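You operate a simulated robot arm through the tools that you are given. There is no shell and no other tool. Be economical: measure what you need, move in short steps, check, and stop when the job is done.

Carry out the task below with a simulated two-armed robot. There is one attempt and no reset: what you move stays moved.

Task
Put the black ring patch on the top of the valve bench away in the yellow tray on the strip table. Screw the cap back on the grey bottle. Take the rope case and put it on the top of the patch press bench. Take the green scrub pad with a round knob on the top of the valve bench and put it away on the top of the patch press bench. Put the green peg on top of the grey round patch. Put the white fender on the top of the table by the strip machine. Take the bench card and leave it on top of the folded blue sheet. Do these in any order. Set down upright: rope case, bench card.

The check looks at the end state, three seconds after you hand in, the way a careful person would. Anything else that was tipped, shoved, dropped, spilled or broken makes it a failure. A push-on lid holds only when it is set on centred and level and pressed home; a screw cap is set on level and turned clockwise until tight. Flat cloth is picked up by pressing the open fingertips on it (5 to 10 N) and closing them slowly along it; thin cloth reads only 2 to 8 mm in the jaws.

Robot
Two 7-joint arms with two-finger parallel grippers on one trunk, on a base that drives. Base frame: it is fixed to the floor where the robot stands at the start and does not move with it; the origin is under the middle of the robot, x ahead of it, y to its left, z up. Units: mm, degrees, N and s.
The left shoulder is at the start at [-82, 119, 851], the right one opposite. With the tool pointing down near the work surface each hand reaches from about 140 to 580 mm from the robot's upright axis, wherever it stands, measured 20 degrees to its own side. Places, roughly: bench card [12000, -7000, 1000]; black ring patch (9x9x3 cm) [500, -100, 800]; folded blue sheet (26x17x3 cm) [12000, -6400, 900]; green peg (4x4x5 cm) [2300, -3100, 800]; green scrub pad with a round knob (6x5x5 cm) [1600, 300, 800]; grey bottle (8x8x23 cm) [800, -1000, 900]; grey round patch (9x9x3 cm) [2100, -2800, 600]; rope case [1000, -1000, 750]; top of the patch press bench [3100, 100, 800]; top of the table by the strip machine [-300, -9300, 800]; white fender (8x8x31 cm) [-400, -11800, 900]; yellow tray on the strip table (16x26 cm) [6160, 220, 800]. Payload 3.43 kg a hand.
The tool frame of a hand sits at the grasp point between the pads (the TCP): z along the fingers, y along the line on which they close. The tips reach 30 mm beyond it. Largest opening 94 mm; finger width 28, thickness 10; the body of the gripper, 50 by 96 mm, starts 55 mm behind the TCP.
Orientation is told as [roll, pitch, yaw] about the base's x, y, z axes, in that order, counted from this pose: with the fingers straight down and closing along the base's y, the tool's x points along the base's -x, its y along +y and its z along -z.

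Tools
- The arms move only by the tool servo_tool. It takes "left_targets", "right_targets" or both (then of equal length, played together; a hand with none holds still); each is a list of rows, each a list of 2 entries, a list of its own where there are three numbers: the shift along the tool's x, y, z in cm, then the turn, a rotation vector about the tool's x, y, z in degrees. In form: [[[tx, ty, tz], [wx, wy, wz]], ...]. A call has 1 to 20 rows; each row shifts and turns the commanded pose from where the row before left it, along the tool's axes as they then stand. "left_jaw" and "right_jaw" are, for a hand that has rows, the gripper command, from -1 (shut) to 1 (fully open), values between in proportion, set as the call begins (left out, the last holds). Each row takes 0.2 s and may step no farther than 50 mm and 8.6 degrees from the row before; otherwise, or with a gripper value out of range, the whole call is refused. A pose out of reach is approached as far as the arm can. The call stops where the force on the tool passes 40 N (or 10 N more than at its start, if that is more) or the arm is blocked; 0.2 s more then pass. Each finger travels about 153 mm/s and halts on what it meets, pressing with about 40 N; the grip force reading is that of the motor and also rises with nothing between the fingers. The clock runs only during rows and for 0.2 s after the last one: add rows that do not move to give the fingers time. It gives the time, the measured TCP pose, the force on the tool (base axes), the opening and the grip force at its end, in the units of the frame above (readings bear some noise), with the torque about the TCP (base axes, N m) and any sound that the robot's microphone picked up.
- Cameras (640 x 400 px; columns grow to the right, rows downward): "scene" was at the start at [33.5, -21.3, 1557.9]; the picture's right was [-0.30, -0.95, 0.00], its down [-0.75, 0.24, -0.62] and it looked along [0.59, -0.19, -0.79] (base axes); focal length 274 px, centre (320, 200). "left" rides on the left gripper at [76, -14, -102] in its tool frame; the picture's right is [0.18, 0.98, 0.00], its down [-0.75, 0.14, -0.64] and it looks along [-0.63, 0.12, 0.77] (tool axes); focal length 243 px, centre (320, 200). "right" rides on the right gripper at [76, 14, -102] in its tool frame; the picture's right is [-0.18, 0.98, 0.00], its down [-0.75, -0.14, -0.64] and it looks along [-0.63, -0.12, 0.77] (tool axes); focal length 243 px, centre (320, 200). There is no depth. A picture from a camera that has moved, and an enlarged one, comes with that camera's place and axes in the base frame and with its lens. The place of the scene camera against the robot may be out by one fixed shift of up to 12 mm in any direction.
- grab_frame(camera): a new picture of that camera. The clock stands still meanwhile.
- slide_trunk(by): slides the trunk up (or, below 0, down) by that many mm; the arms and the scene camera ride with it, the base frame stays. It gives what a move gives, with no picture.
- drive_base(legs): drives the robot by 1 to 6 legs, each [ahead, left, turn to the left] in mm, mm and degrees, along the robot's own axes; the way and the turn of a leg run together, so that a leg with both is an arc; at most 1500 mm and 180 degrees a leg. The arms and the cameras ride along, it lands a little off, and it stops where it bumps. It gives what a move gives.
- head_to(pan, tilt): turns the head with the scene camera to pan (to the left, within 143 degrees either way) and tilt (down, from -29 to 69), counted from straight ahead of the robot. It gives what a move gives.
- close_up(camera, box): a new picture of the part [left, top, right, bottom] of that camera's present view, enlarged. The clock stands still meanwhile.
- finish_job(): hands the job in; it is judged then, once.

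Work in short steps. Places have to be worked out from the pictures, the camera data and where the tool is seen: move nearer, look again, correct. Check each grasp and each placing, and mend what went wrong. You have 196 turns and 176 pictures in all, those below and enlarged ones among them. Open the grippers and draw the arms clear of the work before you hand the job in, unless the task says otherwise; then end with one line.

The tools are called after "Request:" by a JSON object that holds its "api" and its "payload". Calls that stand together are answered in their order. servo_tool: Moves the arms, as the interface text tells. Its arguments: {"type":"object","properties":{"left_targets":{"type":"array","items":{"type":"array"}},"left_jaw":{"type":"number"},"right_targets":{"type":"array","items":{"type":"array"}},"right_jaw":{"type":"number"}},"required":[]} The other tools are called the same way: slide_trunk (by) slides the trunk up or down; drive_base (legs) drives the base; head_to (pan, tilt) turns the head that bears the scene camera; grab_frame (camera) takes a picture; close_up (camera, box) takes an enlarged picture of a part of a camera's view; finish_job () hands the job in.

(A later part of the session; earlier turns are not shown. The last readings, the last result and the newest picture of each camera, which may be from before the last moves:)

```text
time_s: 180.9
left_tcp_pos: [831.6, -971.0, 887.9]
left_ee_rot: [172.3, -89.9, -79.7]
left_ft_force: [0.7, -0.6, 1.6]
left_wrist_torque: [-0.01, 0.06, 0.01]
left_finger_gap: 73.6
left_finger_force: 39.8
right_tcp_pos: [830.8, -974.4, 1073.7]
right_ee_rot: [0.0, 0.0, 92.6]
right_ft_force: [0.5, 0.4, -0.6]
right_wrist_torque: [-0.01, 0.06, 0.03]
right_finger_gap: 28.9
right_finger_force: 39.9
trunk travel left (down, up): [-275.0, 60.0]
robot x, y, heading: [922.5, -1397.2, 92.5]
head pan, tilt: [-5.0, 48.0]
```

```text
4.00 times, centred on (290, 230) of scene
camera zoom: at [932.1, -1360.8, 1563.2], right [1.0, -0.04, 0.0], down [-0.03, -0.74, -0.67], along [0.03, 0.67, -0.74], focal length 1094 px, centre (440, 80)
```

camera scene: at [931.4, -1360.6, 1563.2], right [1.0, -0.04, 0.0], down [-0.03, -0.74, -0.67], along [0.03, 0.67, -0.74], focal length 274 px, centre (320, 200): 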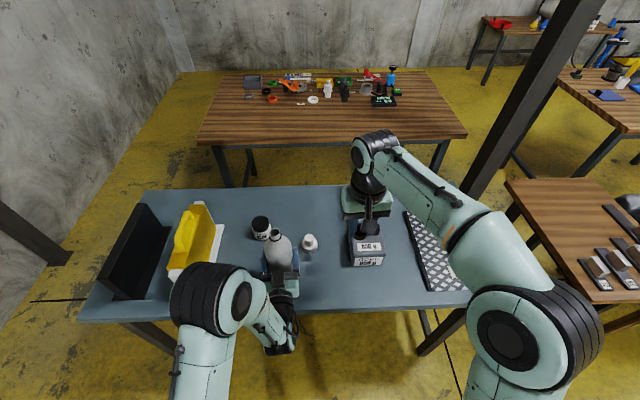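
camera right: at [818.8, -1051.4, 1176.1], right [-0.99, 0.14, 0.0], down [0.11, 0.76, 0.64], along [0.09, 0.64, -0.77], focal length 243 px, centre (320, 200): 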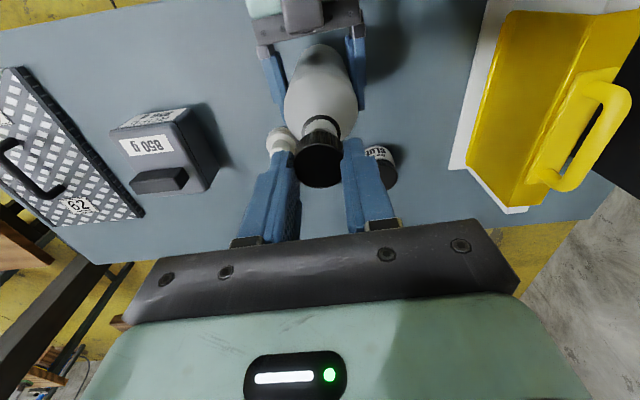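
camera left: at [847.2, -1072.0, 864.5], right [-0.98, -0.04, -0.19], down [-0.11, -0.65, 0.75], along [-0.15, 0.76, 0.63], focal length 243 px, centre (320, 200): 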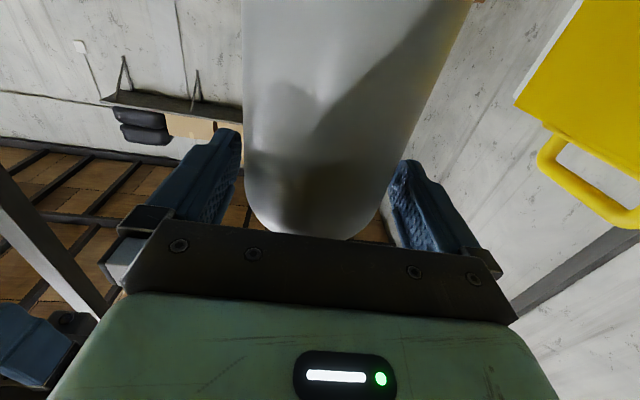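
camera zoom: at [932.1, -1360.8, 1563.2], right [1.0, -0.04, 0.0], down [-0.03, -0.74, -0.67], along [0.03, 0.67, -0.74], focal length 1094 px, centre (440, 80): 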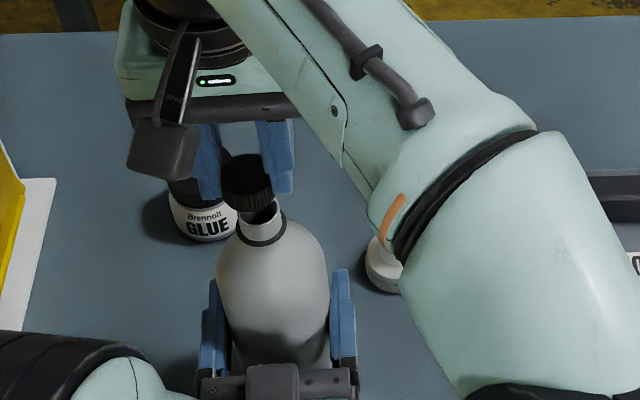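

Close to aligned. I lower to ~10 mm above the lip and look closer from both cameras.

Request:
{"api": "servo_tool", "payload": {"right_targets": [[[0, 0, 1.4], [0, 0, 0]], [[0, 0, 0], [0, 0, 0]]]}}

Request:
{"api": "close_up", "payload": {"camera": "right", "box": [240, 60, 400, 220]}}

Request:
{"api": "close_up", "payload": {"camera": "scene", "box": [265, 210, 325, 260]}}

Request:
{"api": "grab_frame", "payload": {"camera": "left"}}

```text
time_s: 181.5
left_tcp_pos: [832.6, -971.0, 887.5]
left_ee_rot: [-143.7, -89.9, -123.9]
left_ft_force: [0.6, -0.4, 0.9]
left_wrist_torque: [-0.02, 0.01, -0.04]
left_finger_gap: 73.4
left_finger_force: 40.1
right_tcp_pos: [830.5, -973.6, 1059.5]
right_ee_rot: [0.0, -0.1, 92.6]
right_ft_force: [0.8, -0.2, -0.3]
right_wrist_torque: [0.0, 0.01, -0.04]
right_finger_gap: 28.8
right_finger_force: 39.9
trunk travel left (down, up): [-275.0, 60.0]
robot x, y, heading: [920.4, -1401.9, 92.8]
head pan, tilt: [-5.0, 48.0]
```

```text
2.50 times, centred on (320, 140) of right
camera zoom: at [818.8, -1050.7, 1161.6], right [-0.99, 0.14, 0.0], down [0.11, 0.76, 0.64], along [0.09, 0.64, -0.77], focal length 606 px, centre (320, 350)
```

zoom: 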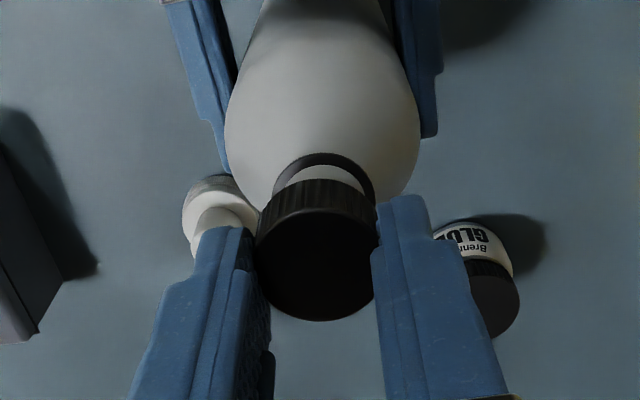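

```text
8.00 times, centred on (295, 235) of scene
camera zoom: at [931.3, -1360.8, 1563.2], right [1.0, -0.04, 0.0], down [-0.03, -0.74, -0.67], along [0.03, 0.67, -0.74], focal length 2188 px, centre (520, -80)
```

zoom: 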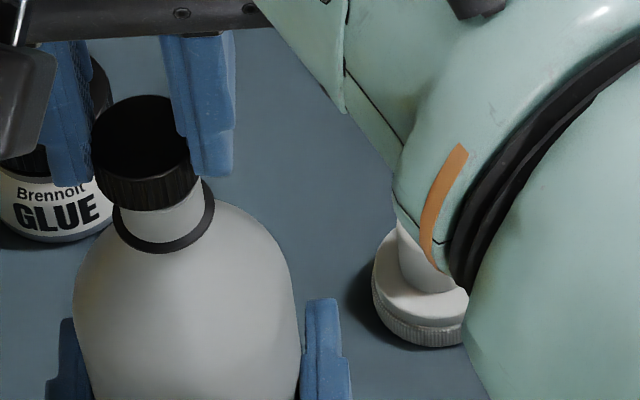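

```text
114 pictures are left
camera left: at [849.7, -1072.9, 812.0], right [-0.98, -0.04, -0.18], down [-0.11, -0.65, 0.75], along [-0.15, 0.76, 0.63], focal length 243 px, centre (320, 200)
```

left: 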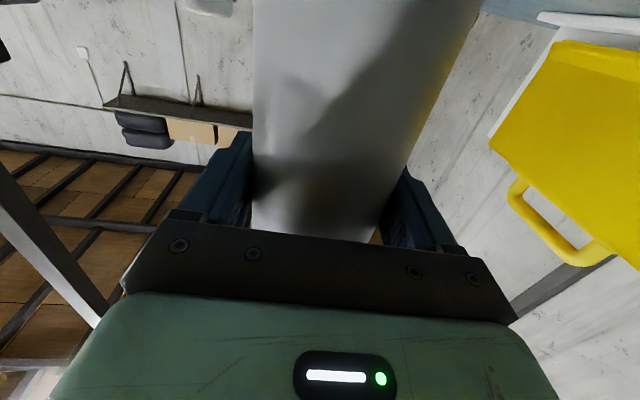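

The left grip puts the axis at x≈832; from both views the neck is ~3 mm farther forward than the cap. I correct and pre-turn the right hand 80° counter-clockwise, to have room for screwing.

Request:
{"api": "servo_tool", "payload": {"right_targets": [[[-0.3, -0.1, 0], [0, 0, 0]], [[0, 0, 0], [0, 0, -8]], [[0, 0, 0], [0, 0, -8]], [[0, 0, 0], [0, 0, -8]], [[0, 0, 0], [0, 0, -8]], [[0, 0, 0], [0, 0, -8]], [[0, 0, 0], [0, 0, -8]], [[0, 0, 0], [0, 0, -8]], [[0, 0, 0], [0, 0, -8]], [[0, 0, 0], [0, 0, -8]], [[0, 0, 0], [0, 0, -8]], [[0, 0, 0], [0, 0, 0]]]}}

Request:
{"api": "close_up", "payload": {"camera": "right", "box": [240, 60, 400, 220]}}

Request:
{"api": "close_up", "payload": {"camera": "scene", "box": [255, 200, 325, 260]}}

```text
time_s: 184.1
left_tcp_pos: [831.4, -971.9, 888.1]
left_ee_rot: [-148.9, -89.9, -118.5]
left_ft_force: [-0.1, -0.4, 0.7]
left_wrist_torque: [-0.01, -0.02, -0.04]
left_finger_gap: 73.6
left_finger_force: 40.5
right_tcp_pos: [832.0, -970.4, 1058.0]
right_ee_rot: [0.0, 0.0, 172.7]
right_ft_force: [-1.2, -0.5, 0.0]
right_wrist_torque: [-0.01, -0.01, -0.02]
right_finger_gap: 28.9
right_finger_force: 40.5
trunk travel left (down, up): [-275.0, 60.0]
robot x, y, heading: [918.8, -1397.8, 92.8]
head pan, tilt: [-5.0, 48.0]
```

```text
2.50 times, centred on (320, 140) of right
camera zoom: at [904.0, -994.2, 1161.0], right [-0.31, -0.95, 0.0], down [-0.73, 0.24, 0.64], along [-0.61, 0.2, -0.77], focal length 606 px, centre (320, 350)
```

zoom: 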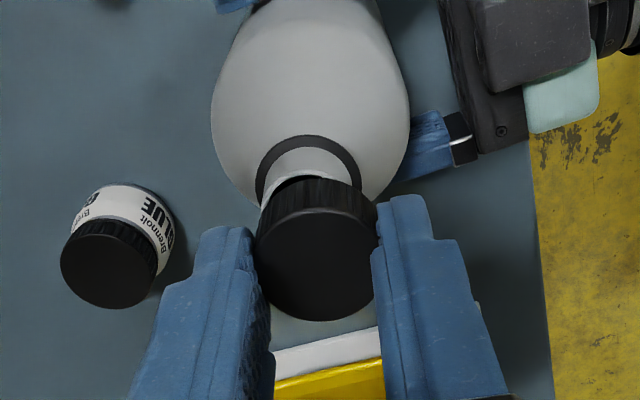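

```text
6.67 times, centred on (290, 230) of scene
camera zoom: at [931.4, -1360.8, 1563.2], right [1.0, -0.04, 0.0], down [-0.03, -0.74, -0.67], along [0.03, 0.67, -0.74], focal length 1823 px, centre (520, 0)
```

zoom: 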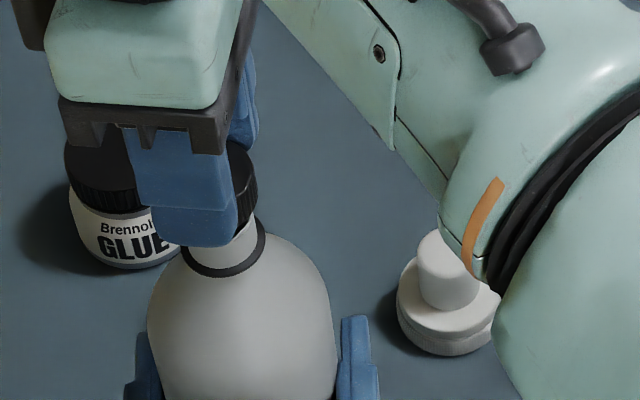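

Refined: neck ≈[831.5, −968.3]. I shift 2 mm and lower in small steps until the cap meets the neck.

Request:
{"api": "servo_tool", "payload": {"right_targets": [[[-0.07, -0.19, 0], [0, 0, 0]], [[0, 0, 0.5], [0, 0, 0]], [[0, 0, 0.3], [0, 0, 0]], [[0, 0, 0.2], [0, 0, 0]], [[0, 0, 0], [0, 0, 0]]]}}

Request:
{"api": "close_up", "payload": {"camera": "right", "box": [240, 60, 400, 220]}}

```text
time_s: 185.3
left_tcp_pos: [831.2, -970.4, 887.9]
left_ee_rot: [-147.7, -90.0, -119.8]
left_ft_force: [0.2, -1.0, 1.5]
left_wrist_torque: [-0.02, 0.04, 0.02]
left_finger_gap: 73.8
left_finger_force: 40.0
right_tcp_pos: [830.7, -970.3, 1047.1]
right_ee_rot: [0.0, 0.1, 172.6]
right_ft_force: [0.5, 0.9, -1.4]
right_wrist_torque: [0.02, -0.02, 0.0]
right_finger_gap: 28.9
right_finger_force: 40.1
trunk travel left (down, up): [-275.0, 60.0]
robot x, y, heading: [918.3, -1398.6, 92.4]
head pan, tilt: [-5.0, 48.0]
```

```text
2.50 times, centred on (320, 140) of right
camera zoom: at [903.2, -992.6, 1150.6], right [-0.31, -0.95, 0.0], down [-0.73, 0.24, 0.64], along [-0.61, 0.2, -0.77], focal length 606 px, centre (320, 350)
```

zoom: 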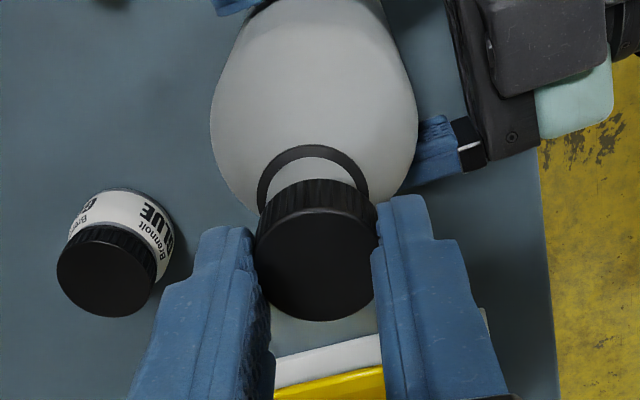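

Aligned within about 1 mm. Continue down in 2 mm steps to contact.

Request:
{"api": "servo_tool", "payload": {"right_targets": [[[0, -0.08, 0.2], [0, 0, 0]], [[0, 0, 0.2], [0, 0, 0]], [[0, 0, 0.2], [0, 0, 0]], [[0, 0, 0.2], [0, 0, 0]], [[0, 0, 0.2], [0, 0, 0]], [[0, 0, 0], [0, 0, 0]]]}}

```text
time_s: 186.7
left_tcp_pos: [832.3, -971.0, 887.2]
left_ee_rot: [-153.3, -89.9, -114.3]
left_ft_force: [-0.1, -2.8, -0.1]
left_wrist_torque: [0.23, 0.01, -0.02]
left_finger_gap: 73.4
left_finger_force: 40.0
right_tcp_pos: [830.4, -967.1, 1036.1]
right_ee_rot: [0.2, 0.2, 172.5]
right_ft_force: [-1.2, 2.0, -1.2]
right_wrist_torque: [-0.01, -0.02, -0.01]
right_finger_gap: 28.9
right_finger_force: 39.5
trunk travel left (down, up): [-275.0, 60.0]
robot x, y, heading: [924.3, -1395.1, 92.6]
head pan, tilt: [-5.0, 48.0]
```

The cap foot is below the lip level with a little sideways force – it seems to be over the neck. Check.

Request:
{"api": "close_up", "payload": {"camera": "right", "box": [240, 60, 400, 220]}}

Request:
{"api": "close_up", "payload": {"camera": "scene", "box": [255, 200, 325, 260]}}

```text
2.50 times, centred on (320, 140) of right
camera zoom: at [902.7, -991.2, 1138.5], right [-0.31, -0.95, 0.0], down [-0.73, 0.24, 0.64], along [-0.61, 0.2, -0.77], focal length 606 px, centre (320, 350)
```

zoom: 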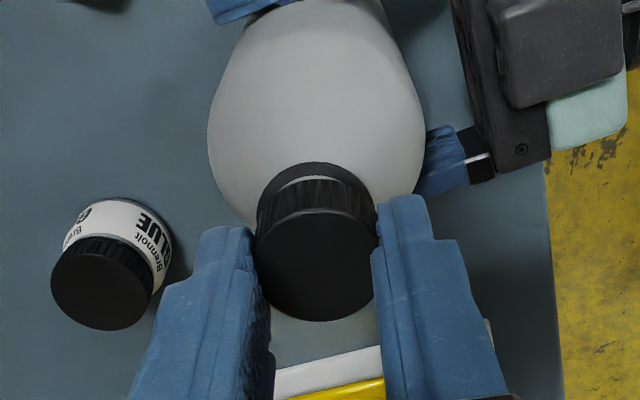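

```text
6.67 times, centred on (290, 230) of scene
camera zoom: at [931.1, -1360.5, 1563.1], right [1.0, -0.04, 0.0], down [-0.03, -0.74, -0.67], along [0.03, 0.67, -0.74], focal length 1823 px, centre (520, 0)
```

zoom: 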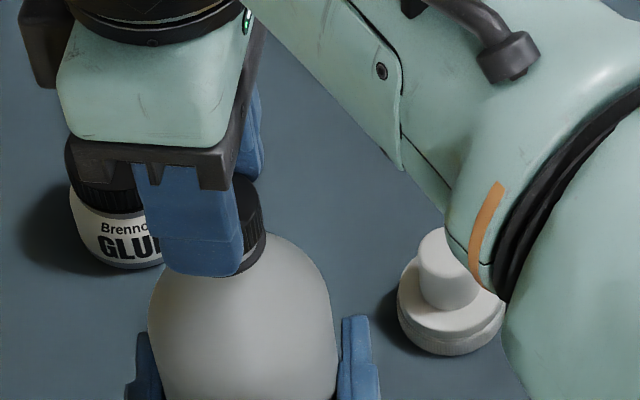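

The cap covers the neck, almost at the collar. Lower till I feel it, then turn clockwise.

Request:
{"api": "servo_tool", "payload": {"right_targets": [[[0, 0, 0.15], [0, 0, 0]], [[0, 0, 0.15], [0, 0, 0]], [[0, 0, 0], [0, 0, 0]]]}}

```text
time_s: 187.5
left_tcp_pos: [832.4, -971.9, 888.0]
left_ee_rot: [-151.4, -89.8, -116.0]
left_ft_force: [1.0, -3.4, 0.0]
left_wrist_torque: [0.27, 0.02, 0.0]
left_finger_gap: 73.2
left_finger_force: 40.6
right_tcp_pos: [830.5, -968.4, 1036.5]
right_ee_rot: [-0.1, 0.0, 172.6]
right_ft_force: [0.4, 3.2, 1.9]
right_wrist_torque: [0.12, 0.01, 0.0]
right_finger_gap: 28.8
right_finger_force: 40.1
trunk travel left (down, up): [-275.0, 60.0]
robot x, y, heading: [917.2, -1395.9, 92.4]
head pan, tilt: [-5.0, 48.0]
```

Light contact. Turn clockwise 80°, following down slightly.

Request:
{"api": "servo_tool", "payload": {"right_targets": [[[0, 0, 0.1], [0, 0, 8]], [[0, 0, 0.02], [0, 0, 8]], [[0, 0, 0.02], [0, 0, 8]], [[0, 0, 0.02], [0, 0, 8]], [[0, 0, 0.02], [0, 0, 8]], [[0, 0, 0.02], [0, 0, 8]], [[0, 0, 0.02], [0, 0, 8]], [[0, 0, 0.02], [0, 0, 8]], [[0, 0, 0.02], [0, 0, 8]], [[0, 0, 0], [0, 0, 8]]]}}

```text
time_s: 189.7
left_tcp_pos: [832.4, -970.7, 888.2]
left_ee_rot: [-147.1, -89.9, -120.4]
left_ft_force: [4.8, -12.7, 1.8]
left_wrist_torque: [0.97, 0.35, 0.07]
left_finger_gap: 73.4
left_finger_force: 39.9
right_tcp_pos: [832.5, -968.0, 1031.8]
right_ee_rot: [0.2, -0.1, 92.4]
right_ft_force: [-4.1, 12.3, 0.8]
right_wrist_torque: [0.59, 0.17, -0.02]
right_finger_gap: 28.7
right_finger_force: 40.0
trunk travel left (down, up): [-275.0, 60.0]
robot x, y, heading: [923.1, -1398.1, 92.8]
head pan, tilt: [-5.0, 48.0]
```

It descended ~4 mm; a sideways force of 12 N builds up, so I shift 2 mm toward +y to relieve it and turn on 72°.

Request:
{"api": "servo_tool", "payload": {"right_targets": [[[-0.15, 0.05, 0], [0, 0, 0]], [[0, 0, 0.02], [0, 0, 8]], [[0, 0, 0.02], [0, 0, 8]], [[0, 0, 0.02], [0, 0, 8]], [[0, 0, 0.02], [0, 0, 8]], [[0, 0, 0.02], [0, 0, 8]], [[0, 0, 0.02], [0, 0, 8]], [[0, 0, 0.02], [0, 0, 8]], [[0, 0, 0.02], [0, 0, 8]], [[0, 0, 0], [0, 0, 8]], [[0, 0, 0], [0, 0, 0]]]}}

```text
time_s: 192.1
left_tcp_pos: [832.0, -971.2, 886.9]
left_ee_rot: [-171.8, -90.0, -95.7]
left_ft_force: [-1.0, 8.7, 0.2]
left_wrist_torque: [-0.61, 0.15, -0.02]
left_finger_gap: 72.8
left_finger_force: 40.5
right_tcp_pos: [831.9, -967.1, 1030.7]
right_ee_rot: [0.1, 0.0, 20.4]
right_ft_force: [-0.8, -7.0, 4.6]
right_wrist_torque: [-0.35, 0.18, 0.02]
right_finger_gap: 28.7
right_finger_force: 40.3
trunk travel left (down, up): [-275.0, 60.0]
robot x, y, heading: [920.0, -1396.2, 92.6]
head pan, tilt: [-5.0, 48.0]
```

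No tightening torque yet. I release, turn back 152°, re-grip.

Request:
{"api": "servo_tool", "payload": {"right_targets": [[[0, 0, 0], [0, 0, 0]], [[0, 0, 0], [0, 0, 0]]], "right_jaw": 0}}

Request:
{"api": "close_up", "payload": {"camera": "scene", "box": [255, 200, 325, 260]}}

Request:
{"api": "servo_tool", "payload": {"right_targets": [[[0, 0, 0], [0, 0, -8]], [[0, 0, 0], [0, 0, -8]], [[0, 0, 0], [0, 0, -8]], [[0, 0, 0], [0, 0, -8]], [[0, 0, 0], [0, 0, -8]], [[0, 0, 0], [0, 0, -8]], [[0, 0, 0], [0, 0, -8]], [[0, 0, 0], [0, 0, -8]], [[0, 0, 0], [0, 0, -8]], [[0, 0, 0], [0, 0, -8]], [[0, 0, 0], [0, 0, -8]], [[0, 0, 0], [0, 0, -8]], [[0, 0, 0], [0, 0, -8]], [[0, 0, 0], [0, 0, -8]], [[0, 0, 0], [0, 0, -8]], [[0, 0, 0], [0, 0, -8]], [[0, 0, 0], [0, 0, -8]], [[0, 0, 0], [0, 0, -8]], [[0, 0, 0], [0, 0, -8]], [[0, 0, 0], [0, 0, 0]]]}}

Request:
{"api": "close_up", "payload": {"camera": "right", "box": [240, 60, 400, 220]}}

```text
time_s: 192.7
left_tcp_pos: [831.4, -970.9, 887.5]
left_ee_rot: [-131.3, -89.9, -136.2]
left_ft_force: [0.9, -1.0, 1.1]
left_wrist_torque: [-0.06, 0.05, 0.01]
left_finger_gap: 73.4
left_finger_force: 40.4
right_tcp_pos: [831.1, -965.4, 1030.6]
right_ee_rot: [0.1, 0.0, 20.6]
right_ft_force: [-0.5, 0.5, 1.0]
right_wrist_torque: [0.03, -0.04, 0.02]
right_finger_gap: 47.0
right_finger_force: 0.0
trunk travel left (down, up): [-275.0, 60.0]
robot x, y, heading: [921.9, -1396.7, 92.6]
head pan, tilt: [-5.0, 48.0]
```

```text
6.67 times, centred on (290, 230) of scene
camera zoom: at [931.5, -1360.8, 1563.2], right [1.0, -0.04, 0.0], down [-0.03, -0.74, -0.67], along [0.03, 0.67, -0.74], focal length 1823 px, centre (520, 0)
```

zoom: 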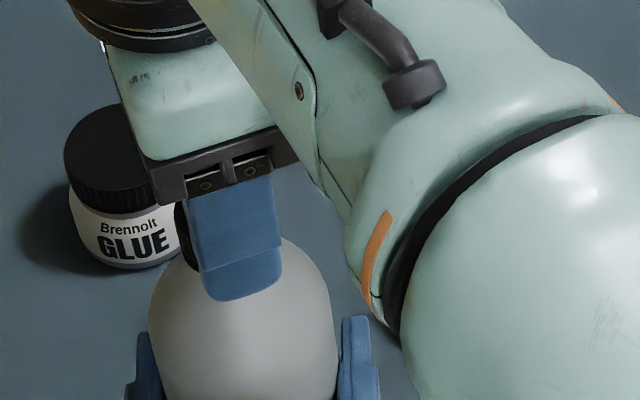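

```text
time_s: 196.9
left_tcp_pos: [832.4, -972.2, 886.8]
left_ee_rot: [-143.2, -89.8, -124.4]
left_ft_force: [0.6, 0.1, -0.1]
left_wrist_torque: [-0.05, 0.03, 0.01]
left_finger_gap: 73.3
left_finger_force: 39.7
right_tcp_pos: [830.8, -966.7, 1031.9]
right_ee_rot: [0.0, 0.0, 172.7]
right_ft_force: [-1.5, -0.4, 0.2]
right_wrist_torque: [-0.02, 0.05, 0.03]
right_finger_gap: 47.0
right_finger_force: 0.0
trunk travel left (down, up): [-275.0, 60.0]
robot x, y, heading: [918.5, -1398.9, 92.5]
head pan, tilt: [-5.0, 48.0]
```

```text
2.50 times, centred on (320, 140) of right
camera zoom: at [903.0, -990.3, 1133.3], right [-0.31, -0.95, 0.0], down [-0.73, 0.24, 0.64], along [-0.61, 0.2, -0.77], focal length 606 px, centre (320, 350)
```

zoom: 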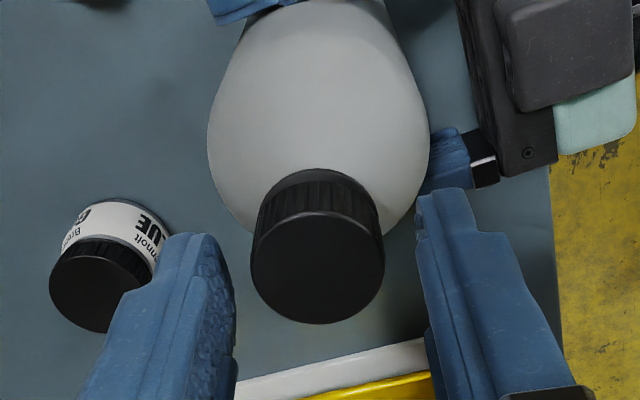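

The cap sits level on the neck. Re-grip and turn clockwise again, up to 152°, watching the torque.

Request:
{"api": "servo_tool", "payload": {"right_targets": [[[0, 0, 0], [0, 0, 0]], [[0, 0, 0], [0, 0, 0]], [[0, 0, 0], [0, 0, 0]]], "right_jaw": -1}}

Request:
{"api": "servo_tool", "payload": {"right_targets": [[[0, 0, 0.02], [0, 0, 8]], [[0, 0, 0.02], [0, 0, 8]], [[0, 0, 0.02], [0, 0, 8]], [[0, 0, 0.02], [0, 0, 8]], [[0, 0, 0.02], [0, 0, 8]], [[0, 0, 0.02], [0, 0, 8]], [[0, 0, 0.02], [0, 0, 8]], [[0, 0, 0.02], [0, 0, 8]], [[0, 0, 0.02], [0, 0, 8]], [[0, 0, 0.02], [0, 0, 8]]]}}

Request:
{"api": "servo_tool", "payload": {"right_targets": [[[0, 0, 0.01], [0, 0, 8]], [[0, 0, 0.01], [0, 0, 8]], [[0, 0, 0.01], [0, 0, 8]], [[0, 0, 0.01], [0, 0, 8]], [[0, 0, 0.01], [0, 0, 8]], [[0, 0, 0.01], [0, 0, 8]], [[0, 0, 0.01], [0, 0, 8]], [[0, 0, 0.01], [0, 0, 8]], [[0, 0, 0], [0, 0, 8]]]}}

```text
time_s: 197.7
left_tcp_pos: [831.9, -972.1, 888.0]
left_ee_rot: [-145.1, -89.9, -122.4]
left_ft_force: [-0.2, -0.4, 0.3]
left_wrist_torque: [-0.02, 0.01, -0.01]
left_finger_gap: 73.4
left_finger_force: 39.7
right_tcp_pos: [829.8, -966.8, 1030.5]
right_ee_rot: [0.0, 0.0, 172.6]
right_ft_force: [0.5, 1.2, 0.0]
right_wrist_torque: [-0.01, 0.03, 0.0]
right_finger_gap: 28.2
right_finger_force: 39.9
trunk travel left (down, up): [-275.0, 60.0]
robot x, y, heading: [921.1, -1397.6, 92.5]
head pan, tilt: [-5.0, 48.0]
```

```text
time_s: 199.9
left_tcp_pos: [830.9, -970.7, 888.3]
left_ee_rot: [-130.4, -89.9, -137.1]
left_ft_force: [-1.1, -5.0, -0.5]
left_wrist_torque: [0.24, -0.06, 0.01]
left_finger_gap: 73.5
left_finger_force: 40.0
right_tcp_pos: [830.3, -965.8, 1029.1]
right_ee_rot: [0.0, -0.1, 92.4]
right_ft_force: [1.0, 3.8, 2.7]
right_wrist_torque: [0.1, -0.01, -0.05]
right_finger_gap: 28.8
right_finger_force: 39.6
trunk travel left (down, up): [-275.0, 60.0]
robot x, y, heading: [917.5, -1395.2, 92.9]
head pan, tilt: [-5.0, 48.0]
```

```text
time_s: 201.9
left_tcp_pos: [831.1, -971.8, 887.5]
left_ee_rot: [-149.9, -90.0, -117.3]
left_ft_force: [-3.4, 1.7, -1.7]
left_wrist_torque: [-0.32, -0.38, 0.04]
left_finger_gap: 73.3
left_finger_force: 40.4
right_tcp_pos: [830.1, -966.2, 1028.3]
right_ee_rot: [-0.1, 0.0, 20.4]
right_ft_force: [3.7, -1.8, 6.0]
right_wrist_torque: [-0.06, -0.1, 0.03]
right_finger_gap: 29.0
right_finger_force: 39.6
trunk travel left (down, up): [-275.0, 60.0]
robot x, y, heading: [917.4, -1397.5, 92.5]
head pan, tilt: [-5.0, 48.0]
```

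Still no resistance. Another round.

Request:
{"api": "servo_tool", "payload": {"right_targets": [[[0, 0, 0], [0, 0, 0]], [[0, 0, -0.1], [0, 0, 0]]], "right_jaw": 0}}

Request:
{"api": "servo_tool", "payload": {"right_targets": [[[0, 0, 0], [0, 0, -8]], [[0, 0, 0], [0, 0, -8]], [[0, 0, 0], [0, 0, -8]], [[0, 0, 0], [0, 0, -8]], [[0, 0, 0], [0, 0, -8]], [[0, 0, 0], [0, 0, -8]], [[0, 0, 0], [0, 0, -8]], [[0, 0, 0], [0, 0, -8]], [[0, 0, 0], [0, 0, -8]], [[0, 0, 0], [0, 0, -8]], [[0, 0, 0], [0, 0, -8]], [[0, 0, 0], [0, 0, -8]], [[0, 0, 0], [0, 0, -8]], [[0, 0, 0], [0, 0, -8]], [[0, 0, 0], [0, 0, -8]], [[0, 0, 0], [0, 0, -8]], [[0, 0, 0], [0, 0, -8]], [[0, 0, 0], [0, 0, -8]], [[0, 0, 0], [0, 0, -8]], [[0, 0, 0], [0, 0, 0]]]}}

Request:
{"api": "servo_tool", "payload": {"right_targets": [[[0, 0, 0], [0, 0, 0]], [[0, 0, 0], [0, 0, 0]], [[0, 0, 0], [0, 0, 0]]], "right_jaw": -1}}

Request:
{"api": "servo_tool", "payload": {"right_targets": [[[0, 0, 0.02], [0, 0, 8]], [[0, 0, 0.02], [0, 0, 8]], [[0, 0, 0.02], [0, 0, 8]], [[0, 0, 0.02], [0, 0, 8]], [[0, 0, 0.02], [0, 0, 8]], [[0, 0, 0.02], [0, 0, 8]], [[0, 0, 0.02], [0, 0, 8]], [[0, 0, 0.02], [0, 0, 8]], [[0, 0, 0.02], [0, 0, 8]], [[0, 0, 0.02], [0, 0, 8]]]}}

Request:
{"api": "servo_tool", "payload": {"right_targets": [[[0, 0, 0.01], [0, 0, 8]], [[0, 0, 0.01], [0, 0, 8]], [[0, 0, 0.01], [0, 0, 8]], [[0, 0, 0.01], [0, 0, 8]], [[0, 0, 0.01], [0, 0, 8]], [[0, 0, 0.01], [0, 0, 8]], [[0, 0, 0.01], [0, 0, 8]], [[0, 0, 0.01], [0, 0, 8]], [[0, 0, 0], [0, 0, 8]]]}}

```text
time_s: 202.5
left_tcp_pos: [831.5, -970.6, 886.8]
left_ee_rot: [-150.0, -89.9, -117.6]
left_ft_force: [1.0, -0.7, -0.2]
left_wrist_torque: [-0.01, -0.01, 0.0]
left_finger_gap: 73.2
left_finger_force: 40.3
right_tcp_pos: [831.0, -967.1, 1028.9]
right_ee_rot: [-0.1, 0.0, 20.6]
right_ft_force: [0.7, -0.2, -0.2]
right_wrist_torque: [-0.01, -0.02, 0.02]
right_finger_gap: 47.1
right_finger_force: 0.1
trunk travel left (down, up): [-275.0, 60.0]
robot x, y, heading: [918.6, -1392.9, 92.6]
head pan, tilt: [-5.0, 48.0]
```

```text
time_s: 206.7
left_tcp_pos: [831.1, -971.7, 887.2]
left_ee_rot: [-146.7, -89.8, -120.6]
left_ft_force: [0.6, 0.8, 0.5]
left_wrist_torque: [-0.07, -0.01, -0.01]
left_finger_gap: 73.2
left_finger_force: 39.9
right_tcp_pos: [828.8, -967.3, 1029.4]
right_ee_rot: [-0.1, 0.0, 172.7]
right_ft_force: [0.0, 0.1, -0.3]
right_wrist_torque: [0.0, 0.0, 0.02]
right_finger_gap: 47.1
right_finger_force: 0.0
trunk travel left (down, up): [-275.0, 60.0]
robot x, y, heading: [921.9, -1396.9, 92.5]
head pan, tilt: [-5.0, 48.0]
```

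```text
time_s: 207.5
left_tcp_pos: [830.6, -971.9, 888.9]
left_ee_rot: [-147.6, -89.9, -119.8]
left_ft_force: [-0.2, -0.4, 0.6]
left_wrist_torque: [-0.04, -0.02, 0.02]
left_finger_gap: 73.2
left_finger_force: 39.9
right_tcp_pos: [830.2, -967.1, 1029.9]
right_ee_rot: [0.0, 0.1, 172.6]
right_ft_force: [0.5, 0.6, 0.0]
right_wrist_torque: [-0.05, 0.0, -0.02]
right_finger_gap: 29.1
right_finger_force: 40.1
trunk travel left (down, up): [-275.0, 60.0]
robot x, y, heading: [921.1, -1398.2, 92.8]
head pan, tilt: [-5.0, 48.0]
```

```text
time_s: 209.7
left_tcp_pos: [831.4, -971.1, 887.9]
left_ee_rot: [-143.6, -89.9, -123.7]
left_ft_force: [-1.9, -3.4, -0.5]
left_wrist_torque: [0.03, -0.46, -0.66]
left_finger_gap: 72.8
left_finger_force: 40.1
right_tcp_pos: [829.4, -967.0, 1027.0]
right_ee_rot: [0.0, -0.1, 92.5]
right_ft_force: [4.3, 2.5, 4.3]
right_wrist_torque: [0.07, -0.16, 0.72]
right_finger_gap: 29.4
right_finger_force: 40.3
trunk travel left (down, up): [-275.0, 60.0]
robot x, y, heading: [919.7, -1397.0, 92.5]
head pan, tilt: [-5.0, 48.0]
```

```text
time_s: 211.7
left_tcp_pos: [831.3, -971.7, 889.2]
left_ee_rot: [-129.0, -89.9, -138.4]
left_ft_force: [-3.9, 3.4, -1.2]
left_wrist_torque: [-0.28, -0.55, -0.59]
left_finger_gap: 73.0
left_finger_force: 40.1
right_tcp_pos: [831.7, -966.0, 1026.4]
right_ee_rot: [0.0, 0.0, 20.5]
right_ft_force: [3.9, -2.8, 3.8]
right_wrist_torque: [-0.04, -0.07, 0.62]
right_finger_gap: 29.1
right_finger_force: 39.3
trunk travel left (down, up): [-275.0, 60.0]
robot x, y, heading: [920.8, -1394.4, 92.5]
head pan, tilt: [-5.0, 48.0]
```

Torque rose to 0.7 N·m and the grip then slipped: the cap is tight. Release the right hand, lift, and turn back; then look.

Request:
{"api": "servo_tool", "payload": {"right_targets": [[[0, 0, 0], [0, 0, 0]], [[0, 0, 0], [0, 0, 0]]], "right_jaw": 0.2}}

Request:
{"api": "servo_tool", "payload": {"right_targets": [[[0, 0, -3], [0, 0, 0]], [[0, 0, -4], [0, 0, 0]], [[0, 0, -3], [0, 0, -8]], [[0, 0, 0], [0, 0, -8]], [[0, 0, 0], [0, 0, -8]], [[0, 0, 0], [0, 0, -8]], [[0, 0, 0], [0, 0, -8]], [[0, 0, 0], [0, 0, -8]], [[0, 0, 0], [0, 0, -8]], [[0, 0, 0], [0, 0, -8]], [[0, 0, 0], [0, 0, -8]], [[0, -4.5, 0], [0, 0, 0]], [[0, -4.5, 0], [0, 0, 0]], [[0, -4.5, 0], [0, 0, 0]], [[0, -4.5, 0], [0, 0, 0]], [[0, 0, 0], [0, 0, 0]]]}}

Request:
{"api": "close_up", "payload": {"camera": "scene", "box": [230, 190, 350, 290]}}

```text
time_s: 212.3
left_tcp_pos: [830.3, -971.6, 887.5]
left_ee_rot: [-148.7, -89.9, -118.8]
left_ft_force: [-0.1, -0.4, 0.4]
left_wrist_torque: [-0.02, -0.06, -0.02]
left_finger_gap: 73.1
left_finger_force: 39.6
right_tcp_pos: [830.6, -967.1, 1026.2]
right_ee_rot: [-0.1, -0.1, 20.6]
right_ft_force: [0.6, -1.2, 0.2]
right_wrist_torque: [0.0, -0.02, 0.03]
right_finger_gap: 56.5
right_finger_force: 0.1
trunk travel left (down, up): [-275.0, 60.0]
robot x, y, heading: [920.8, -1396.9, 92.6]
head pan, tilt: [-5.0, 48.0]
```

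```text
time_s: 215.7
left_tcp_pos: [831.4, -971.0, 887.3]
left_ee_rot: [-132.0, -89.9, -135.5]
left_ft_force: [-0.9, -0.2, 0.4]
left_wrist_torque: [-0.03, 0.03, 0.0]
left_finger_gap: 72.8
left_finger_force: 39.9
right_tcp_pos: [1023.5, -970.8, 1099.9]
right_ee_rot: [0.0, 0.1, 92.6]
right_ft_force: [-0.3, -0.3, 0.0]
right_wrist_torque: [-0.01, 0.03, 0.01]
right_finger_gap: 56.3
right_finger_force: 0.0
right hand out of reach, approached as far as the arm can: row 2, 3
trunk travel left (down, up): [-275.0, 60.0]
robot x, y, heading: [920.1, -1394.3, 92.3]
head pan, tilt: [-5.0, 48.0]
```

```text
4.00 times, centred on (290, 240) of scene
camera zoom: at [930.8, -1360.7, 1563.2], right [1.0, -0.04, 0.0], down [-0.03, -0.74, -0.67], along [0.03, 0.67, -0.74], focal length 1094 px, centre (440, 40)
```

zoom: 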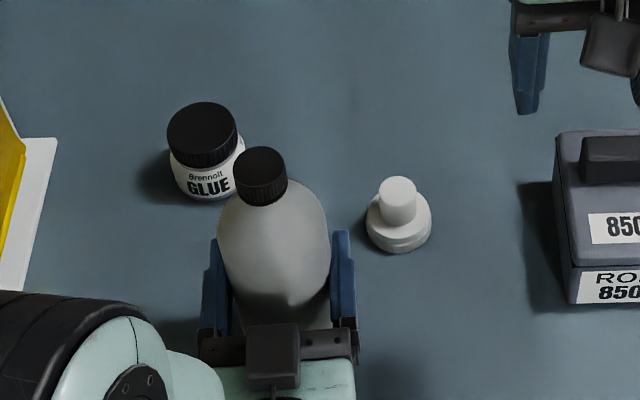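

The cap is on. Now open the left hand and lift it straight up.

Request:
{"api": "servo_tool", "payload": {"left_targets": [[[0, 0, 0], [0, 0, 0]], [[0, 0, 0], [0, 0, 0]], [[0, 0, 0], [0, 0, 0]]], "left_jaw": 1}}

Request:
{"api": "servo_tool", "payload": {"left_targets": [[[-3, 0, 0], [0, 0, 0]], [[-3, 0, 0], [0, 0, 0]], [[-3, 0, 0], [0, 0, 0]], [[-4, 0, 0], [0, 0, 0]], [[-4, 0, 0], [0, 0, 0]], [[-4, 0, 0], [0, 0, 0]], [[0, 0, 0], [0, 0, 0]]]}}

Request:
{"api": "grab_frame", "payload": {"camera": "right"}}

```text
time_s: 216.5
left_tcp_pos: [831.4, -971.3, 887.7]
left_ee_rot: [-145.2, -89.9, -122.3]
left_ft_force: [-0.6, -1.0, -0.1]
left_wrist_torque: [-0.03, 0.02, 0.01]
left_finger_gap: 94.0
left_finger_force: 0.0
right_tcp_pos: [1024.0, -969.5, 1100.8]
right_ee_rot: [0.0, -0.1, 92.7]
right_ft_force: [0.2, 0.5, -0.1]
right_wrist_torque: [-0.02, 0.03, -0.01]
right_finger_gap: 56.5
right_finger_force: 0.0
trunk travel left (down, up): [-275.0, 60.0]
robot x, y, heading: [924.1, -1394.4, 92.7]
head pan, tilt: [-5.0, 48.0]
```

```text
time_s: 218.1
left_tcp_pos: [829.1, -970.4, 1097.7]
left_ee_rot: [-134.8, -90.0, -132.6]
left_ft_force: [-0.5, 0.5, -0.4]
left_wrist_torque: [0.0, 0.0, 0.01]
left_finger_gap: 93.9
left_finger_force: 0.1
right_tcp_pos: [1023.8, -970.5, 1099.6]
right_ee_rot: [-0.1, 0.0, 92.6]
right_ft_force: [1.2, 0.6, 0.8]
right_wrist_torque: [-0.02, -0.02, 0.04]
right_finger_gap: 56.4
right_finger_force: 0.1
trunk travel left (down, up): [-275.0, 60.0]
robot x, y, heading: [923.9, -1396.2, 92.9]
head pan, tilt: [-5.0, 48.0]
```

```text
105 pictures are left
camera right: at [1012.1, -1046.4, 1203.1], right [-0.99, 0.14, 0.0], down [0.11, 0.76, 0.64], along [0.09, 0.64, -0.77], focal length 243 px, centre (320, 200)
```

right: 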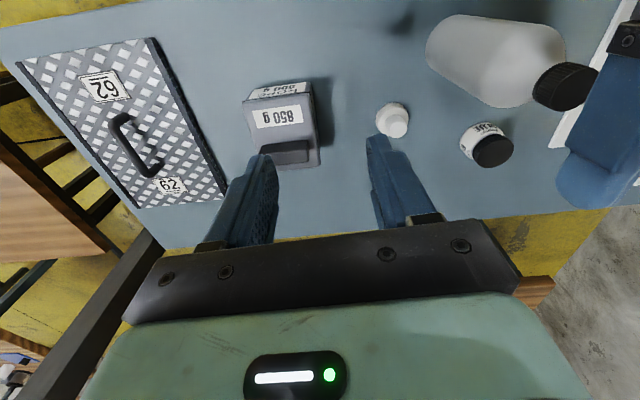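

Bottle upright with its cap. I bring the left hand back to its pointing-down pose, and the right hand over the rope case's fin (≈[1086, −870, 870]), turned 90° so it closes across the fin.

Request:
{"api": "servo_tool", "payload": {"left_targets": [[[0, 0.88, -1.36], [0, 8.2, 0]], [[0.19, 0.88, -1.35], [0, 8.2, 0]], [[0.38, 0.88, -1.3], [0, 8.2, 0]], [[0.57, 0.88, -1.24], [0, 8.2, 0]], [[0.74, 0.88, -1.14], [0, 8.2, 0]], [[0.89, 0.88, -1.03], [0, 8.2, 0]], [[1.03, 0.88, -0.89], [0, 8.2, 0]], [[1.15, 0.88, -0.73], [0, 8.2, 0]], [[1.24, 0.88, -0.56], [0, 8.2, 0]], [[1.31, 0.88, -0.38], [0, 8.2, 0]], [[1.35, 0.88, -0.19], [0, 8.0, 0]], [[0, 0, 0], [0, 0, 0]], [[0, 0, 0], [0, 0, 0]], [[0, 0, 0], [0, 0, 0]], [[0, 0, 0], [0, 0, 0]]], "right_targets": [[[-3.2, -2.2, 2], [0, 0, 0]], [[-3.2, -2.2, 2], [0, 0, 0]], [[-3.2, -2.2, 2], [0, 0, 0]], [[0, 0, 0], [0, 0, 8.2]], [[0, 0, 0], [0, 0, 8.2]], [[0, 0, 0], [0, 0, 8.2]], [[0, 0, 0], [0, 0, 8.2]], [[0, 0, 0], [0, 0, 8.2]], [[0, 0, 0], [0, 0, 8.2]], [[0, 0, 0], [0, 0, 8.2]], [[0, 0, 0], [0, 0, 8.2]], [[0, 0, 0], [0, 0, 8.2]], [[0, 0, 0], [0, 0, 8.2]], [[0, 0, 0], [0, 0, 8.2]]]}}

Request:
{"api": "grab_frame", "payload": {"camera": "right"}}

```text
refused: give rows for one hand, or as many for the one as for the other
```

```text
104 pictures are left
camera right: at [1012.1, -1046.4, 1203.1], right [-0.99, 0.14, 0.0], down [0.11, 0.76, 0.64], along [0.09, 0.64, -0.77], focal length 243 px, centre (320, 200)
```

right: 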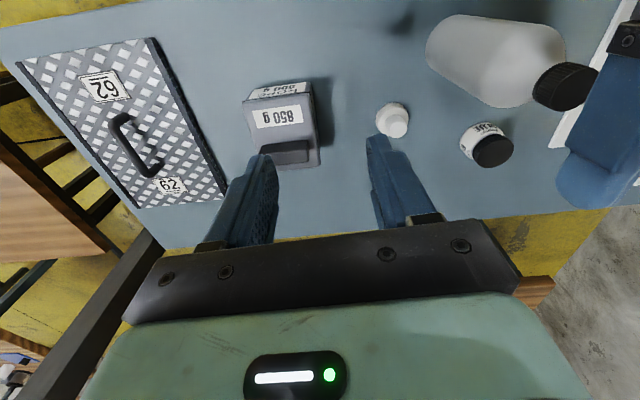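

Row counts differed (15 vs 14); resend with equal lists.

Request:
{"api": "servo_tool", "payload": {"left_targets": [[[0, 0.88, -1.36], [0, 8.2, 0]], [[0.19, 0.88, -1.35], [0, 8.2, 0]], [[0.38, 0.88, -1.3], [0, 8.2, 0]], [[0.57, 0.88, -1.24], [0, 8.2, 0]], [[0.74, 0.88, -1.14], [0, 8.2, 0]], [[0.89, 0.88, -1.03], [0, 8.2, 0]], [[1.03, 0.88, -0.89], [0, 8.2, 0]], [[1.15, 0.88, -0.73], [0, 8.2, 0]], [[1.24, 0.88, -0.56], [0, 8.2, 0]], [[1.31, 0.88, -0.38], [0, 8.2, 0]], [[1.35, 0.88, -0.19], [0, 8.0, 0]], [[0, 0, 0], [0, 0, 0]], [[0, 0, 0], [0, 0, 0]], [[0, 0, 0], [0, 0, 0]], [[0, 0, 0], [0, 0, 0]]], "right_targets": [[[-3.2, -2.2, 2], [0, 0, 0]], [[-3.2, -2.2, 2], [0, 0, 0]], [[-3.2, -2.2, 2], [0, 0, 0]], [[0, 0, 0], [0, 0, 8.2]], [[0, 0, 0], [0, 0, 8.2]], [[0, 0, 0], [0, 0, 8.2]], [[0, 0, 0], [0, 0, 8.2]], [[0, 0, 0], [0, 0, 8.2]], [[0, 0, 0], [0, 0, 8.2]], [[0, 0, 0], [0, 0, 8.2]], [[0, 0, 0], [0, 0, 8.2]], [[0, 0, 0], [0, 0, 8.2]], [[0, 0, 0], [0, 0, 8.2]], [[0, 0, 0], [0, 0, 8.2]], [[0, 0, 0], [0, 0, 0]]]}}

Request:
{"api": "grab_frame", "payload": {"camera": "right"}}

```text
time_s: 221.3
left_tcp_pos: [741.2, -1124.5, 1095.6]
left_ee_rot: [0.0, 0.0, 92.6]
left_ft_force: [0.0, 1.1, 0.0]
left_wrist_torque: [-0.02, 0.01, -0.02]
left_finger_gap: 94.3
left_finger_force: 0.1
right_tcp_pos: [1085.7, -877.1, 1040.9]
right_ee_rot: [0.0, 0.0, 2.3]
right_ft_force: [-0.8, 1.2, 0.4]
right_wrist_torque: [0.02, 0.01, -0.01]
right_finger_gap: 56.6
right_finger_force: 0.1
right hand out of reach, approached as far as the arm can: row 3
trunk travel left (down, up): [-275.0, 60.0]
robot x, y, heading: [917.0, -1394.4, 92.6]
head pan, tilt: [-5.0, 48.0]
```

```text
103 pictures are left
camera right: at [1007.7, -865.2, 1143.5], right [0.15, 0.99, 0.0], down [0.76, -0.11, 0.64], along [0.63, -0.09, -0.77], focal length 243 px, centre (320, 200)
```

right: 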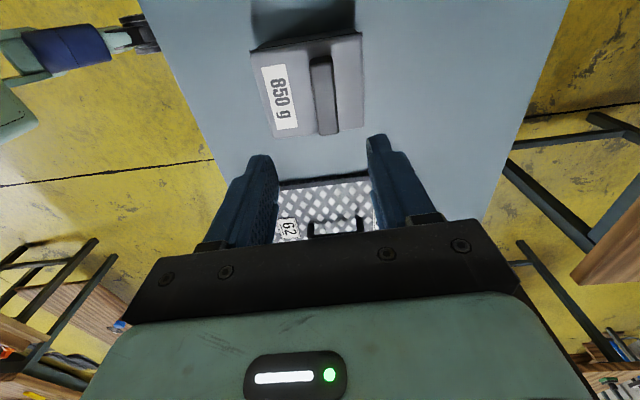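

The fin is below, nearly aligned. I correct 6 mm and descend partway.

Request:
{"api": "servo_tool", "payload": {"right_targets": [[[-0.6, 0.2, 4], [0, 0, 0]], [[0, 0, 4], [0, 0, 0]], [[0, 0, 4], [0, 0, 0]], [[0, 0, 0], [0, 0, 0]]], "right_jaw": 0.3}}

Request:
{"api": "grab_frame", "payload": {"camera": "right"}}

Request:
{"api": "close_up", "payload": {"camera": "scene", "box": [310, 180, 430, 280]}}

```text
time_s: 222.3
left_tcp_pos: [741.0, -1123.5, 1097.6]
left_ee_rot: [0.0, -0.1, 92.5]
left_ft_force: [-0.1, 0.0, -0.6]
left_wrist_torque: [-0.02, 0.0, 0.01]
left_finger_gap: 93.7
left_finger_force: 0.0
right_tcp_pos: [1091.9, -874.7, 917.6]
right_ee_rot: [0.1, 0.0, 2.3]
right_ft_force: [0.7, -0.3, -0.2]
right_wrist_torque: [0.02, -0.03, -0.01]
right_finger_gap: 61.0
right_finger_force: 0.1
trunk travel left (down, up): [-275.0, 60.0]
robot x, y, heading: [918.1, -1394.6, 92.5]
head pan, tilt: [-5.0, 48.0]
```

```text
102 pictures are left
camera right: at [1014.7, -863.3, 1021.5], right [0.14, 0.99, 0.0], down [0.76, -0.11, 0.64], along [0.64, -0.09, -0.77], focal length 243 px, centre (320, 200)
```

right: 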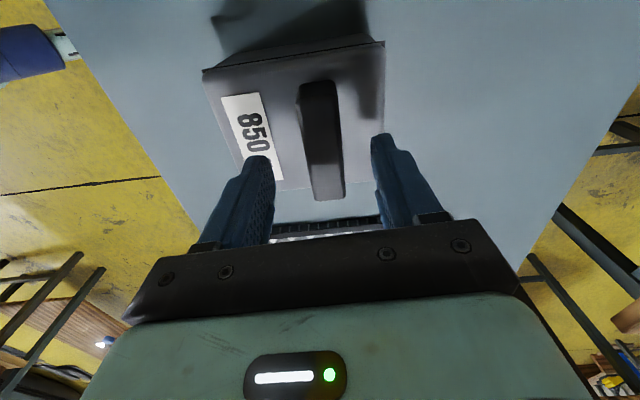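

```text
4.00 times, centred on (370, 230) of scene
camera zoom: at [931.3, -1360.9, 1563.2], right [1.0, -0.04, 0.0], down [-0.03, -0.74, -0.67], along [0.03, 0.67, -0.74], focal length 1094 px, centre (120, 80)
```

zoom: 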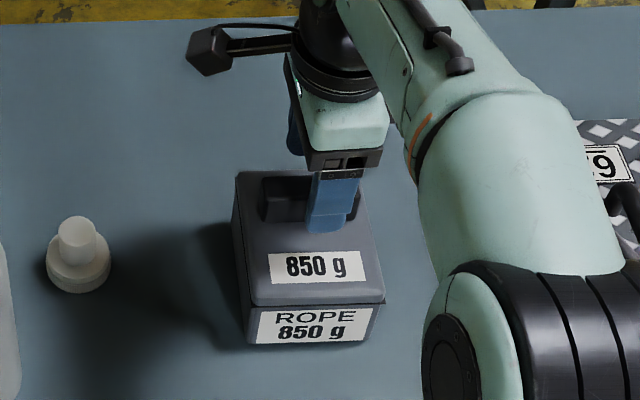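

Aligned with the fin. Down in small steps.

Request:
{"api": "servo_tool", "payload": {"right_targets": [[[0, 0, 0.8], [0, 0, 0]], [[0, 0, 0.6], [0, 0, 0]], [[0, 0, 0.6], [0, 0, 0]], [[0, 0, 0.5], [0, 0, 0]], [[0, 0, 0], [0, 0, 0]]]}}

Request:
{"api": "grab_frame", "payload": {"camera": "right"}}

```text
time_s: 223.5
left_tcp_pos: [739.8, -1123.9, 1097.1]
left_ee_rot: [0.0, -0.1, 92.4]
left_ft_force: [0.2, 0.1, -0.4]
left_wrist_torque: [0.0, 0.0, -0.01]
left_finger_gap: 94.3
left_finger_force: 0.2
right_tcp_pos: [1091.5, -875.1, 896.4]
right_ee_rot: [-0.1, 0.0, 2.4]
right_ft_force: [0.4, 1.0, -0.2]
right_wrist_torque: [-0.02, -0.01, 0.01]
right_finger_gap: 61.0
right_finger_force: 0.0
trunk travel left (down, up): [-275.0, 60.0]
robot x, y, heading: [920.1, -1397.7, 92.7]
head pan, tilt: [-5.0, 48.0]
```

```text
100 pictures are left
camera right: at [1013.4, -863.1, 997.6], right [0.14, 0.99, 0.0], down [0.76, -0.11, 0.64], along [0.64, -0.09, -0.77], focal length 243 px, centre (320, 200)
```

right: 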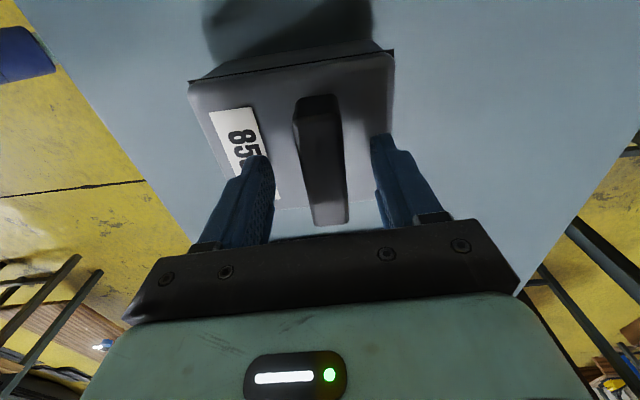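

Continue down until touching the lid.

Request:
{"api": "servo_tool", "payload": {"right_targets": [[[0, 0, 0.5], [0, 0, 0]], [[0, 0, 0.4], [0, 0, 0]], [[0, 0, 0.4], [0, 0, 0]], [[0, 0, 0], [0, 0, 0]]]}}

```text
time_s: 224.5
left_tcp_pos: [740.9, -1124.5, 1097.0]
left_ee_rot: [-0.1, -0.2, 92.5]
left_ft_force: [0.1, -0.1, -0.6]
left_wrist_torque: [0.03, -0.02, 0.02]
left_finger_gap: 94.1
left_finger_force: 0.0
right_tcp_pos: [1089.7, -873.6, 884.4]
right_ee_rot: [0.3, 0.1, 2.4]
right_ft_force: [0.6, 0.1, 14.8]
right_wrist_torque: [-0.53, -0.09, 0.07]
right_finger_gap: 61.1
right_finger_force: 0.5
trunk travel left (down, up): [-275.0, 60.0]
robot x, y, heading: [921.0, -1395.6, 92.5]
head pan, tilt: [-5.0, 48.0]
```

Lid touched at tip z≈855. Back off 3 mm, close, lift a little and check the weight.

Request:
{"api": "servo_tool", "payload": {"right_targets": [[[0, 0, -0.5], [0, 0, 0]], [[0, 0, 0], [0, 0, 0]]]}}

Request:
{"api": "servo_tool", "payload": {"right_targets": [[[0, 0, 0], [0, 0, 0]], [[0, 0, 0], [0, 0, 0]], [[0, 0, 0], [0, 0, 0]]], "right_jaw": -1}}

Request:
{"api": "servo_tool", "payload": {"right_targets": [[[0, 0, -1], [0, 0, 0]], [[0, 0, -1], [0, 0, 0]], [[0, 0, -1], [0, 0, 0]], [[0, 0, 0], [0, 0, 0]]]}}

Request:
{"api": "close_up", "payload": {"camera": "scene", "box": [310, 180, 430, 280]}}

```text
time_s: 225.1
left_tcp_pos: [740.7, -1124.1, 1096.5]
left_ee_rot: [0.0, -0.1, 92.5]
left_ft_force: [-0.3, 0.3, 0.7]
left_wrist_torque: [0.03, -0.02, -0.02]
left_finger_gap: 93.9
left_finger_force: 0.1
right_tcp_pos: [1092.3, -874.2, 887.4]
right_ee_rot: [0.0, 0.0, 2.3]
right_ft_force: [-0.7, 0.7, -0.2]
right_wrist_torque: [-0.01, 0.0, 0.02]
right_finger_gap: 61.1
right_finger_force: 0.1
trunk travel left (down, up): [-275.0, 60.0]
robot x, y, heading: [920.9, -1398.1, 92.7]
head pan, tilt: [-5.0, 48.0]
```

```text
time_s: 225.9
left_tcp_pos: [740.1, -1123.3, 1095.9]
left_ee_rot: [0.0, -0.1, 92.4]
left_ft_force: [0.2, -0.6, 0.2]
left_wrist_torque: [-0.02, -0.01, 0.0]
left_finger_gap: 94.0
left_finger_force: 0.1
right_tcp_pos: [1091.4, -874.2, 887.5]
right_ee_rot: [-0.1, 0.0, 2.4]
right_ft_force: [-0.9, -0.5, 0.1]
right_wrist_torque: [-0.02, -0.05, -0.16]
right_finger_gap: 28.4
right_finger_force: 39.7
trunk travel left (down, up): [-275.0, 60.0]
robot x, y, heading: [921.9, -1398.1, 92.4]
head pan, tilt: [-5.0, 48.0]
```

```text
time_s: 226.9
left_tcp_pos: [740.4, -1124.2, 1097.4]
left_ee_rot: [-0.1, 0.1, 92.5]
left_ft_force: [0.8, -0.4, -1.0]
left_wrist_torque: [0.0, -0.01, -0.01]
left_finger_gap: 94.0
left_finger_force: 0.1
right_tcp_pos: [1091.9, -874.3, 917.9]
right_ee_rot: [0.1, 0.0, 2.4]
right_ft_force: [0.7, 0.6, -8.1]
right_wrist_torque: [0.11, 0.03, 0.0]
right_finger_gap: 28.1
right_finger_force: 40.0
trunk travel left (down, up): [-275.0, 60.0]
robot x, y, heading: [922.2, -1398.6, 92.7]
head pan, tilt: [-5.0, 48.0]
```

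```text
4.00 times, centred on (370, 230) of scene
camera zoom: at [931.6, -1359.9, 1563.2], right [1.0, -0.04, 0.0], down [-0.03, -0.74, -0.67], along [0.03, 0.67, -0.74], focal length 1094 px, centre (120, 80)
```

zoom: 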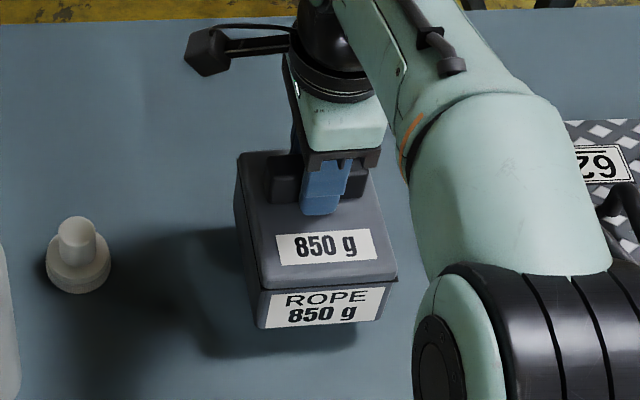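

The whole case came up (8 N ≈ 0.83 kg). I raise it and draw it in toward the robot.

Request:
{"api": "servo_tool", "payload": {"right_targets": [[[0, 0, -4], [0, 0, 0]], [[0, 0, -4], [0, 0, 0]], [[0, 0, -4], [0, 0, 0]], [[0, -4, -1], [0, 0, 0]], [[0, -4, -1], [0, 0, 0]], [[0, -4, 0], [0, 0, 0]], [[0, -3, 0], [0, 0, 0]], [[0, 0, 0], [0, 0, 0]]]}}

Request:
{"api": "grab_frame", "payload": {"camera": "scene"}}

```text
time_s: 228.7
left_tcp_pos: [740.9, -1122.7, 1096.3]
left_ee_rot: [0.0, 0.0, 92.6]
left_ft_force: [-0.4, 0.2, -0.9]
left_wrist_torque: [-0.03, 0.01, 0.03]
left_finger_gap: 93.8
left_finger_force: 0.1
right_tcp_pos: [1097.7, -1023.7, 1057.0]
right_ee_rot: [-0.1, 0.0, 2.4]
right_ft_force: [0.4, -0.6, -8.8]
right_wrist_torque: [0.08, 0.01, -0.01]
right_finger_gap: 28.4
right_finger_force: 39.9
trunk travel left (down, up): [-275.0, 60.0]
robot x, y, heading: [917.9, -1393.8, 92.9]
head pan, tilt: [-5.0, 48.0]
```

```text
98 pictures are left
camera scene: at [931.4, -1359.4, 1563.2], right [1.0, -0.04, 0.0], down [-0.03, -0.74, -0.67], along [0.03, 0.67, -0.74], focal length 274 px, centre (320, 200)
```

scene: 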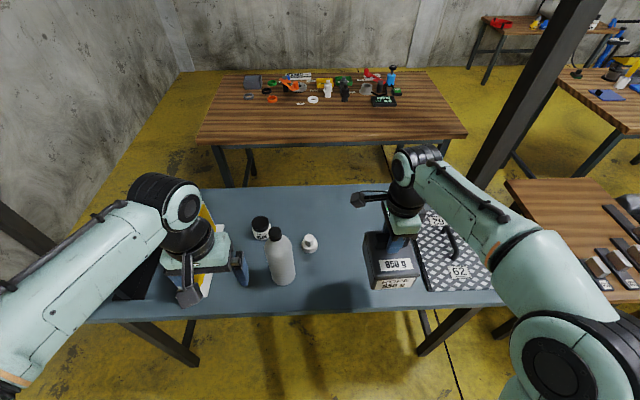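

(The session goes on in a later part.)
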